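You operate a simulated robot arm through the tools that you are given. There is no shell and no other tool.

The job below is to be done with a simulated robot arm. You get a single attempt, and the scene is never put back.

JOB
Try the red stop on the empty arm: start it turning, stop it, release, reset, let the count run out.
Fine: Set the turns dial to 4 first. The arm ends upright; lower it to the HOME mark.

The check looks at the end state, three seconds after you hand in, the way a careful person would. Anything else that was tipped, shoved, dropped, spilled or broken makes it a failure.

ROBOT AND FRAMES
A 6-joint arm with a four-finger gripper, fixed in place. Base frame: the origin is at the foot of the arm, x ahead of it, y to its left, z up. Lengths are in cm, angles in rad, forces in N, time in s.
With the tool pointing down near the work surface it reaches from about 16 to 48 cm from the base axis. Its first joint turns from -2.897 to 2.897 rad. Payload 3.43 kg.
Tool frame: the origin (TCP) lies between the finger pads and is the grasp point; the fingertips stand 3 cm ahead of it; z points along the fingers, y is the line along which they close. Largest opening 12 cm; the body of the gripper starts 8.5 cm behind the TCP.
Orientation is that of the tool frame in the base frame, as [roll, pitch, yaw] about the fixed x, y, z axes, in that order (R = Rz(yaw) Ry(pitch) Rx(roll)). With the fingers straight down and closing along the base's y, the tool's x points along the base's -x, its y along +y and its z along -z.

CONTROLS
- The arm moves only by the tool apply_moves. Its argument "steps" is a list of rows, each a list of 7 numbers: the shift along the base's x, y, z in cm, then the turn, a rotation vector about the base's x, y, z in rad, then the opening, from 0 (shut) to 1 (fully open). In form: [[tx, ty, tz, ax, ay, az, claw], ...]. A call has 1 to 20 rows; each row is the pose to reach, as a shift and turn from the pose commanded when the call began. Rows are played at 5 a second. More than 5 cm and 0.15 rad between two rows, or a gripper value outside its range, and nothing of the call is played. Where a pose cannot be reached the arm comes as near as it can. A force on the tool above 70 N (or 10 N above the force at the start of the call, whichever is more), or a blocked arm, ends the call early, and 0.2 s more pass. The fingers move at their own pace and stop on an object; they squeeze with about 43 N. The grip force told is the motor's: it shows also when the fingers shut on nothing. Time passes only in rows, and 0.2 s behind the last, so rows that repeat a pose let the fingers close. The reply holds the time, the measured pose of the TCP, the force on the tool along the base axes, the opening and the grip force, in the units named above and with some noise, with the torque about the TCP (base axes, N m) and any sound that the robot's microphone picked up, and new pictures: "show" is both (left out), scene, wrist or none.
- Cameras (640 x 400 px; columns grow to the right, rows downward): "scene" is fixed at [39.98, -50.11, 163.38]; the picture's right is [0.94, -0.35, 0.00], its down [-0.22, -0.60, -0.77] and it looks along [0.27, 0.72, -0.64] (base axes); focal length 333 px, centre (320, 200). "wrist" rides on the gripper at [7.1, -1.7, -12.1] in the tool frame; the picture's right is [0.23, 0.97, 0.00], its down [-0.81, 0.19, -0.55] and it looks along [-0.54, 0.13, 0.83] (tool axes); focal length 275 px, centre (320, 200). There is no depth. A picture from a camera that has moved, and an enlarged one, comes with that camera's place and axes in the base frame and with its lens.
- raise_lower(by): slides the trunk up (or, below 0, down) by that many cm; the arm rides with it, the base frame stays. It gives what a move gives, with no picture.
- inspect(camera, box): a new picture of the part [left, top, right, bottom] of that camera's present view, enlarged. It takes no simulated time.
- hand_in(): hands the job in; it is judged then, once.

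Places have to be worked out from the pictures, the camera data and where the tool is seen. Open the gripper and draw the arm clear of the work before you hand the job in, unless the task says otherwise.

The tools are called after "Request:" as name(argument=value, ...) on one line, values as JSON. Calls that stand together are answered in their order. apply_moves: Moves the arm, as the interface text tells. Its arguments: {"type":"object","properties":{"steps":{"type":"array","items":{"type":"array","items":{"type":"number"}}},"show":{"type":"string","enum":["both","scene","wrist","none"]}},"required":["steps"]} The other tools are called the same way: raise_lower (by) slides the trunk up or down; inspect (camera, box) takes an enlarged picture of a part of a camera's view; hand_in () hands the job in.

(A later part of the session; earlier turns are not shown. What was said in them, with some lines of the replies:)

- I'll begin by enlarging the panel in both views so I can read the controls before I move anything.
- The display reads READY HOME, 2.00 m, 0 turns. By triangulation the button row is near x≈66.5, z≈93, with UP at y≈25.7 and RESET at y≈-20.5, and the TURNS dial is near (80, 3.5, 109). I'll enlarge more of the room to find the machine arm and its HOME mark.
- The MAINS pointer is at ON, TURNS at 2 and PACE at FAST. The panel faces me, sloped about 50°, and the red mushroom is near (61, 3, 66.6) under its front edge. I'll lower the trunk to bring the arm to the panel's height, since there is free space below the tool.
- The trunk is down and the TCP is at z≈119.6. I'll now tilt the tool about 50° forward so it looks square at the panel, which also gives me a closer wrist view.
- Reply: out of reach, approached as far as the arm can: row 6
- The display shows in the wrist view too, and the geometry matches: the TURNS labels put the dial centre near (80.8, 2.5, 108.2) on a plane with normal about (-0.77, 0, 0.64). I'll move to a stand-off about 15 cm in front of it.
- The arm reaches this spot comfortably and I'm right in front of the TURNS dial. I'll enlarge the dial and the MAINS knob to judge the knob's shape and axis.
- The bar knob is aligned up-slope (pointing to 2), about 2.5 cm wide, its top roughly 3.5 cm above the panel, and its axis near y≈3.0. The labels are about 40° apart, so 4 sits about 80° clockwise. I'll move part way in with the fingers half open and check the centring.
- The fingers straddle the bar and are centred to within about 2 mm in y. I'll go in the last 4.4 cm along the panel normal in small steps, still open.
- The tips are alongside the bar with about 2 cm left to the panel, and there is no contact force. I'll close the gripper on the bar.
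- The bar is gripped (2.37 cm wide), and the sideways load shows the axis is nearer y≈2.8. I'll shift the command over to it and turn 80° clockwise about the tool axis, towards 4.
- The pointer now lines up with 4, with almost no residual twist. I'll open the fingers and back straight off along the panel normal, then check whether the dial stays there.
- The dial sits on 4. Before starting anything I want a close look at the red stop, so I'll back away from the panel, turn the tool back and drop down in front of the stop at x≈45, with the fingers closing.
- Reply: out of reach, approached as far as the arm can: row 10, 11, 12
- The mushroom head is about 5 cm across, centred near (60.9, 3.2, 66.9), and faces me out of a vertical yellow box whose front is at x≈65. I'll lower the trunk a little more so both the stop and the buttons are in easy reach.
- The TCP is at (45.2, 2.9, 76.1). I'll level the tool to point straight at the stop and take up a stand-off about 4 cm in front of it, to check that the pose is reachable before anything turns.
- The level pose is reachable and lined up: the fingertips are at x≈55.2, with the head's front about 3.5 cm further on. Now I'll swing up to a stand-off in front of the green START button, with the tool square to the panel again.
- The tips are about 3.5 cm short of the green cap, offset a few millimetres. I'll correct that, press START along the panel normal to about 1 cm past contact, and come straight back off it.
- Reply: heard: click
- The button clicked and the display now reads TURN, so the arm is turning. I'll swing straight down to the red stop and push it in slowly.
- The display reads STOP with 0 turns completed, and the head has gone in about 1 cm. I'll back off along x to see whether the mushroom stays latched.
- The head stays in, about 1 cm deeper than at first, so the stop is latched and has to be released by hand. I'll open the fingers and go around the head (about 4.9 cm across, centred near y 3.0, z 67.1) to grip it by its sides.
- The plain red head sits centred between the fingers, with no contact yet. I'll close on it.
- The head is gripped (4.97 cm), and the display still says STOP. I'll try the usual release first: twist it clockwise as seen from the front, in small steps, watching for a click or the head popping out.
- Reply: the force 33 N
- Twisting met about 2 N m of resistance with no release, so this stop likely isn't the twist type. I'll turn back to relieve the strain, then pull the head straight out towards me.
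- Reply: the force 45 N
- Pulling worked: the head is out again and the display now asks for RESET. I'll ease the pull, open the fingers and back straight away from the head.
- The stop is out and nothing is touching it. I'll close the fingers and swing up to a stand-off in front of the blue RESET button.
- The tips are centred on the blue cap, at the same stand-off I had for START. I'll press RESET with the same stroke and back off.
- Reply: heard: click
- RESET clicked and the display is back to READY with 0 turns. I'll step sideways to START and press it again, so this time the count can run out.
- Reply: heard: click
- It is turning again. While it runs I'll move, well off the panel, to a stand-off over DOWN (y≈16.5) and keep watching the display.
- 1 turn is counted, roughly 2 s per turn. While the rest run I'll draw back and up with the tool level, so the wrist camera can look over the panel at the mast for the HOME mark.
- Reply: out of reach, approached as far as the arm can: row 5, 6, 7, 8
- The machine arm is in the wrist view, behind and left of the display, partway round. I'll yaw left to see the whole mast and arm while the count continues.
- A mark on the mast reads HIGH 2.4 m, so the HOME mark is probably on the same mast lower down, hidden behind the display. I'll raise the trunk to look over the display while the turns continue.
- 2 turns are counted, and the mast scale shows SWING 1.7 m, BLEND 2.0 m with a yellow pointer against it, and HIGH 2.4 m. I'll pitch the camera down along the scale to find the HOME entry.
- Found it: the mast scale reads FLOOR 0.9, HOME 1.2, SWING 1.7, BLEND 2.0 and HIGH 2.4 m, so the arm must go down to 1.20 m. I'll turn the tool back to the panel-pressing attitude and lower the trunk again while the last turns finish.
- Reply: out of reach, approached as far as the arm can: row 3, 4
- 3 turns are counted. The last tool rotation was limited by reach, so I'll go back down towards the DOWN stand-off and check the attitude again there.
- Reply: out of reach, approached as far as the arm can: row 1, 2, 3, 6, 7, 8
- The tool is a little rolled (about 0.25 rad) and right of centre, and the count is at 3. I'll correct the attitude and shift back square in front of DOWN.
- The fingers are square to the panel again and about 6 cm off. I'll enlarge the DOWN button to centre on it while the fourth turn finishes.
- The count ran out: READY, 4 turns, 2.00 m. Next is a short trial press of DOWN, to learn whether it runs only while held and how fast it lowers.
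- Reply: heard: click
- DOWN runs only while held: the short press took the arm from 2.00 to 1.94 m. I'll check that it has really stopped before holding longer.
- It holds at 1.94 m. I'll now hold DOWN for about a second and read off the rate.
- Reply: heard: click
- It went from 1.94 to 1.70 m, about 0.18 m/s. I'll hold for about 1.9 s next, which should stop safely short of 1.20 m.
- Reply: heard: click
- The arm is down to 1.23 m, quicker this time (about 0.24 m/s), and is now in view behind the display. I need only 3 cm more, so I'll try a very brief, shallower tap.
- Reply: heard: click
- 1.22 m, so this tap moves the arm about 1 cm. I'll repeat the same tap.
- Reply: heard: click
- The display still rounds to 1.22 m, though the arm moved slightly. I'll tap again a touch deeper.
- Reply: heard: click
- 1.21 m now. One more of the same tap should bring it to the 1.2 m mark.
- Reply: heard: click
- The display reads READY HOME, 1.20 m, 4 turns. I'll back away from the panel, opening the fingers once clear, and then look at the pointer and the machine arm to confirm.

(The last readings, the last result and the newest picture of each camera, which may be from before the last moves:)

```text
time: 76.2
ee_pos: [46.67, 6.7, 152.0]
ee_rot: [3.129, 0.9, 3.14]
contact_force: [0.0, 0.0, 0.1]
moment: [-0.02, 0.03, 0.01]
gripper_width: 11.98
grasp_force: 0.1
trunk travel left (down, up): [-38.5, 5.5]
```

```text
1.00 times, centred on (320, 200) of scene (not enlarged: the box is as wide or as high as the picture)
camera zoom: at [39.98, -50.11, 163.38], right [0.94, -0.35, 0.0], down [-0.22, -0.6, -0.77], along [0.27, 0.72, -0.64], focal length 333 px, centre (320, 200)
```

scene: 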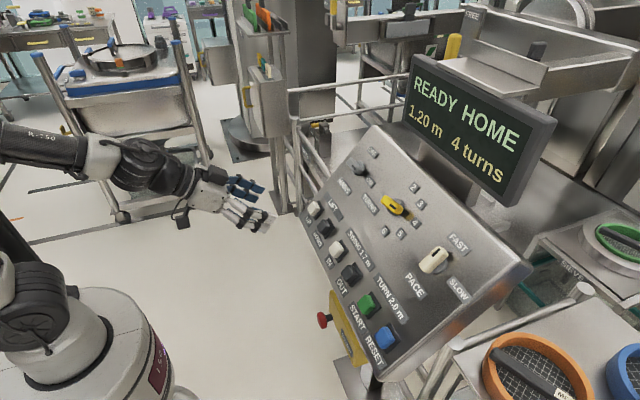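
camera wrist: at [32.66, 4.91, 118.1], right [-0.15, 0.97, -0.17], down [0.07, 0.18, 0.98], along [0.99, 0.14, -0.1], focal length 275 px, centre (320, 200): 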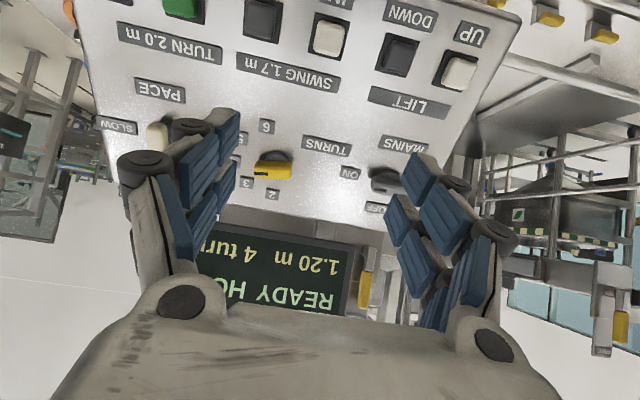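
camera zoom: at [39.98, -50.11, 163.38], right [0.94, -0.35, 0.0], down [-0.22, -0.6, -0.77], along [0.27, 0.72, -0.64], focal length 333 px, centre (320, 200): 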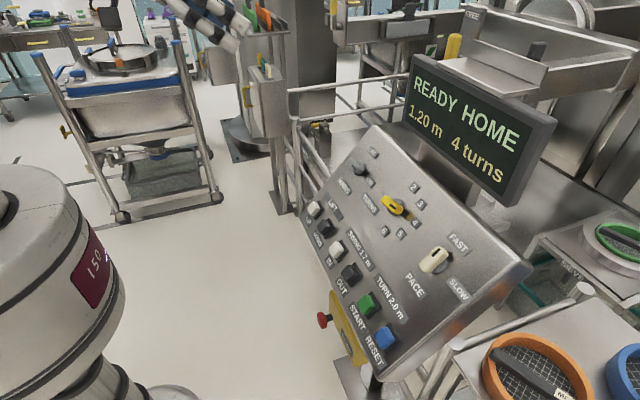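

Everything looks still. I'll enlarge the mast scale, the machine arm, the dial and the stop to confirm the end state.

Request:
inspect(camera="wrist", box=[240, 150, 400, 280])

Request:
inspect(camera="wrist", box=[260, 170, 330, 214])

Request:
inspect(camera="scene", box=[330, 0, 640, 140])

Request:
inspect(camera="scene", box=[340, 150, 460, 250])

Request:
inspect(camera="scene", box=[260, 270, 400, 380])

```text
3.08 times, centred on (320, 215) of wrist
camera zoom: at [32.69, 4.93, 154.07], right [-0.15, 0.97, -0.17], down [0.07, 0.18, 0.98], along [0.99, 0.14, -0.1], focal length 847 px, centre (320, 154)
```

zoom: 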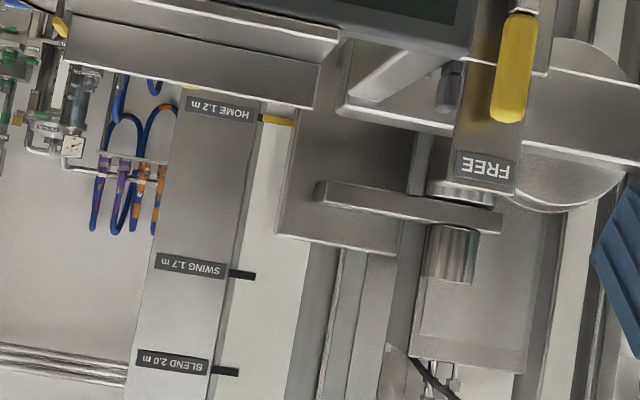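

```text
9.09 times, centred on (295, 192) of wrist
camera zoom: at [32.69, 4.93, 154.07], right [-0.15, 0.97, -0.17], down [0.07, 0.18, 0.98], along [0.99, 0.14, -0.1], focal length 2502 px, centre (547, 273)
```

zoom: 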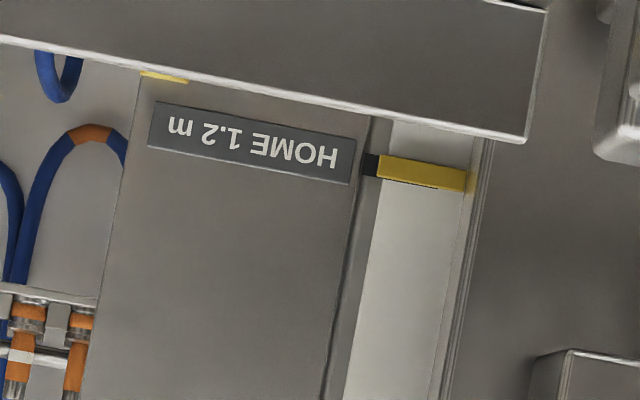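

```text
2.06 times, centred on (485, 70) of scene
camera zoom: at [39.98, -50.11, 163.38], right [0.94, -0.35, 0.0], down [-0.22, -0.6, -0.77], along [0.27, 0.72, -0.64], focal length 687 px, centre (-21, 468)
```

zoom: 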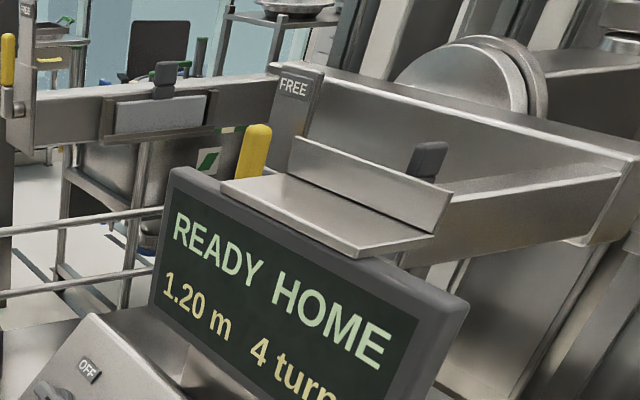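

```text
4.00 times, centred on (400, 200) of scene
camera zoom: at [39.98, -50.11, 163.38], right [0.94, -0.35, 0.0], down [-0.22, -0.6, -0.77], along [0.27, 0.72, -0.64], focal length 1331 px, centre (0, 200)
```

zoom: 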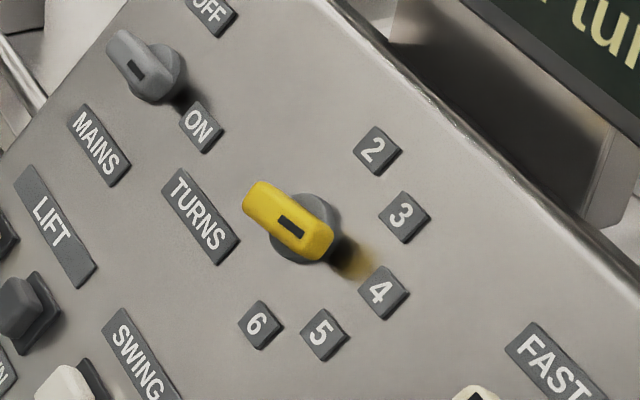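

```text
3.64 times, centred on (330, 325) of scene
camera zoom: at [39.98, -50.11, 163.38], right [0.94, -0.35, 0.0], down [-0.22, -0.6, -0.77], along [0.27, 0.72, -0.64], focal length 1210 px, centre (284, -254)
```

zoom: 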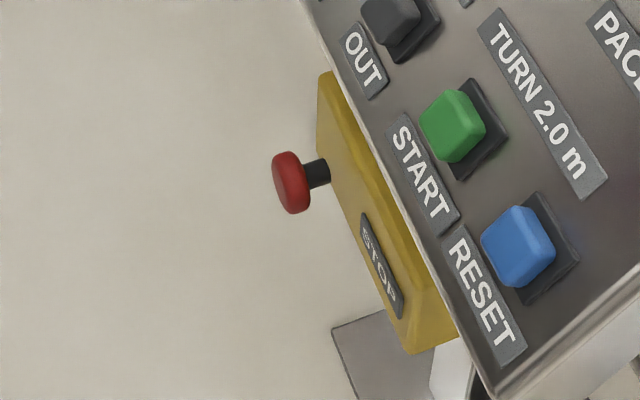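

All the checks agree:
- The yellow pointer sits on the HOME 1.2 m mark and the machine arm is level and upright.
- The display reads READY HOME, 1.20 m, 4 turns.
- The dial is on 4 and the stop is out.

My gripper is open and well clear, so I'm handing the job in.

Request:
hand_in()

```text
The job is handed in.
```

I tested the red stop on the empty arm and handed the job in. The arm is back upright at the HOME mark.

1. **Dial:** I set TURNS from 2 to 4 first; it stayed on 4.
2. **Start and stop:** START set the arm turning. Pressing the red stop halted it before it had finished a turn, and the stop latched in.
3. **Release:** twisting the stop did not free it, but pulling it straight out did. The display then asked for RESET.
4. **Reset and run-out:** RESET brought the display back to READY. I pressed START again and the count ran to 4 turns.
5. **Lowering:** I lowered the arm with DOWN from 2.00 m to 1.20 m, finishing in small taps. The yellow pointer sits on the HOME 1.2 m mark.

At hand-in the display read READY HOME, 1.20 m, 4 turns, and the stop was out. I left the MAINS and PACE knobs alone and saw nothing else disturbed. My gripper is open and clear of the panel.
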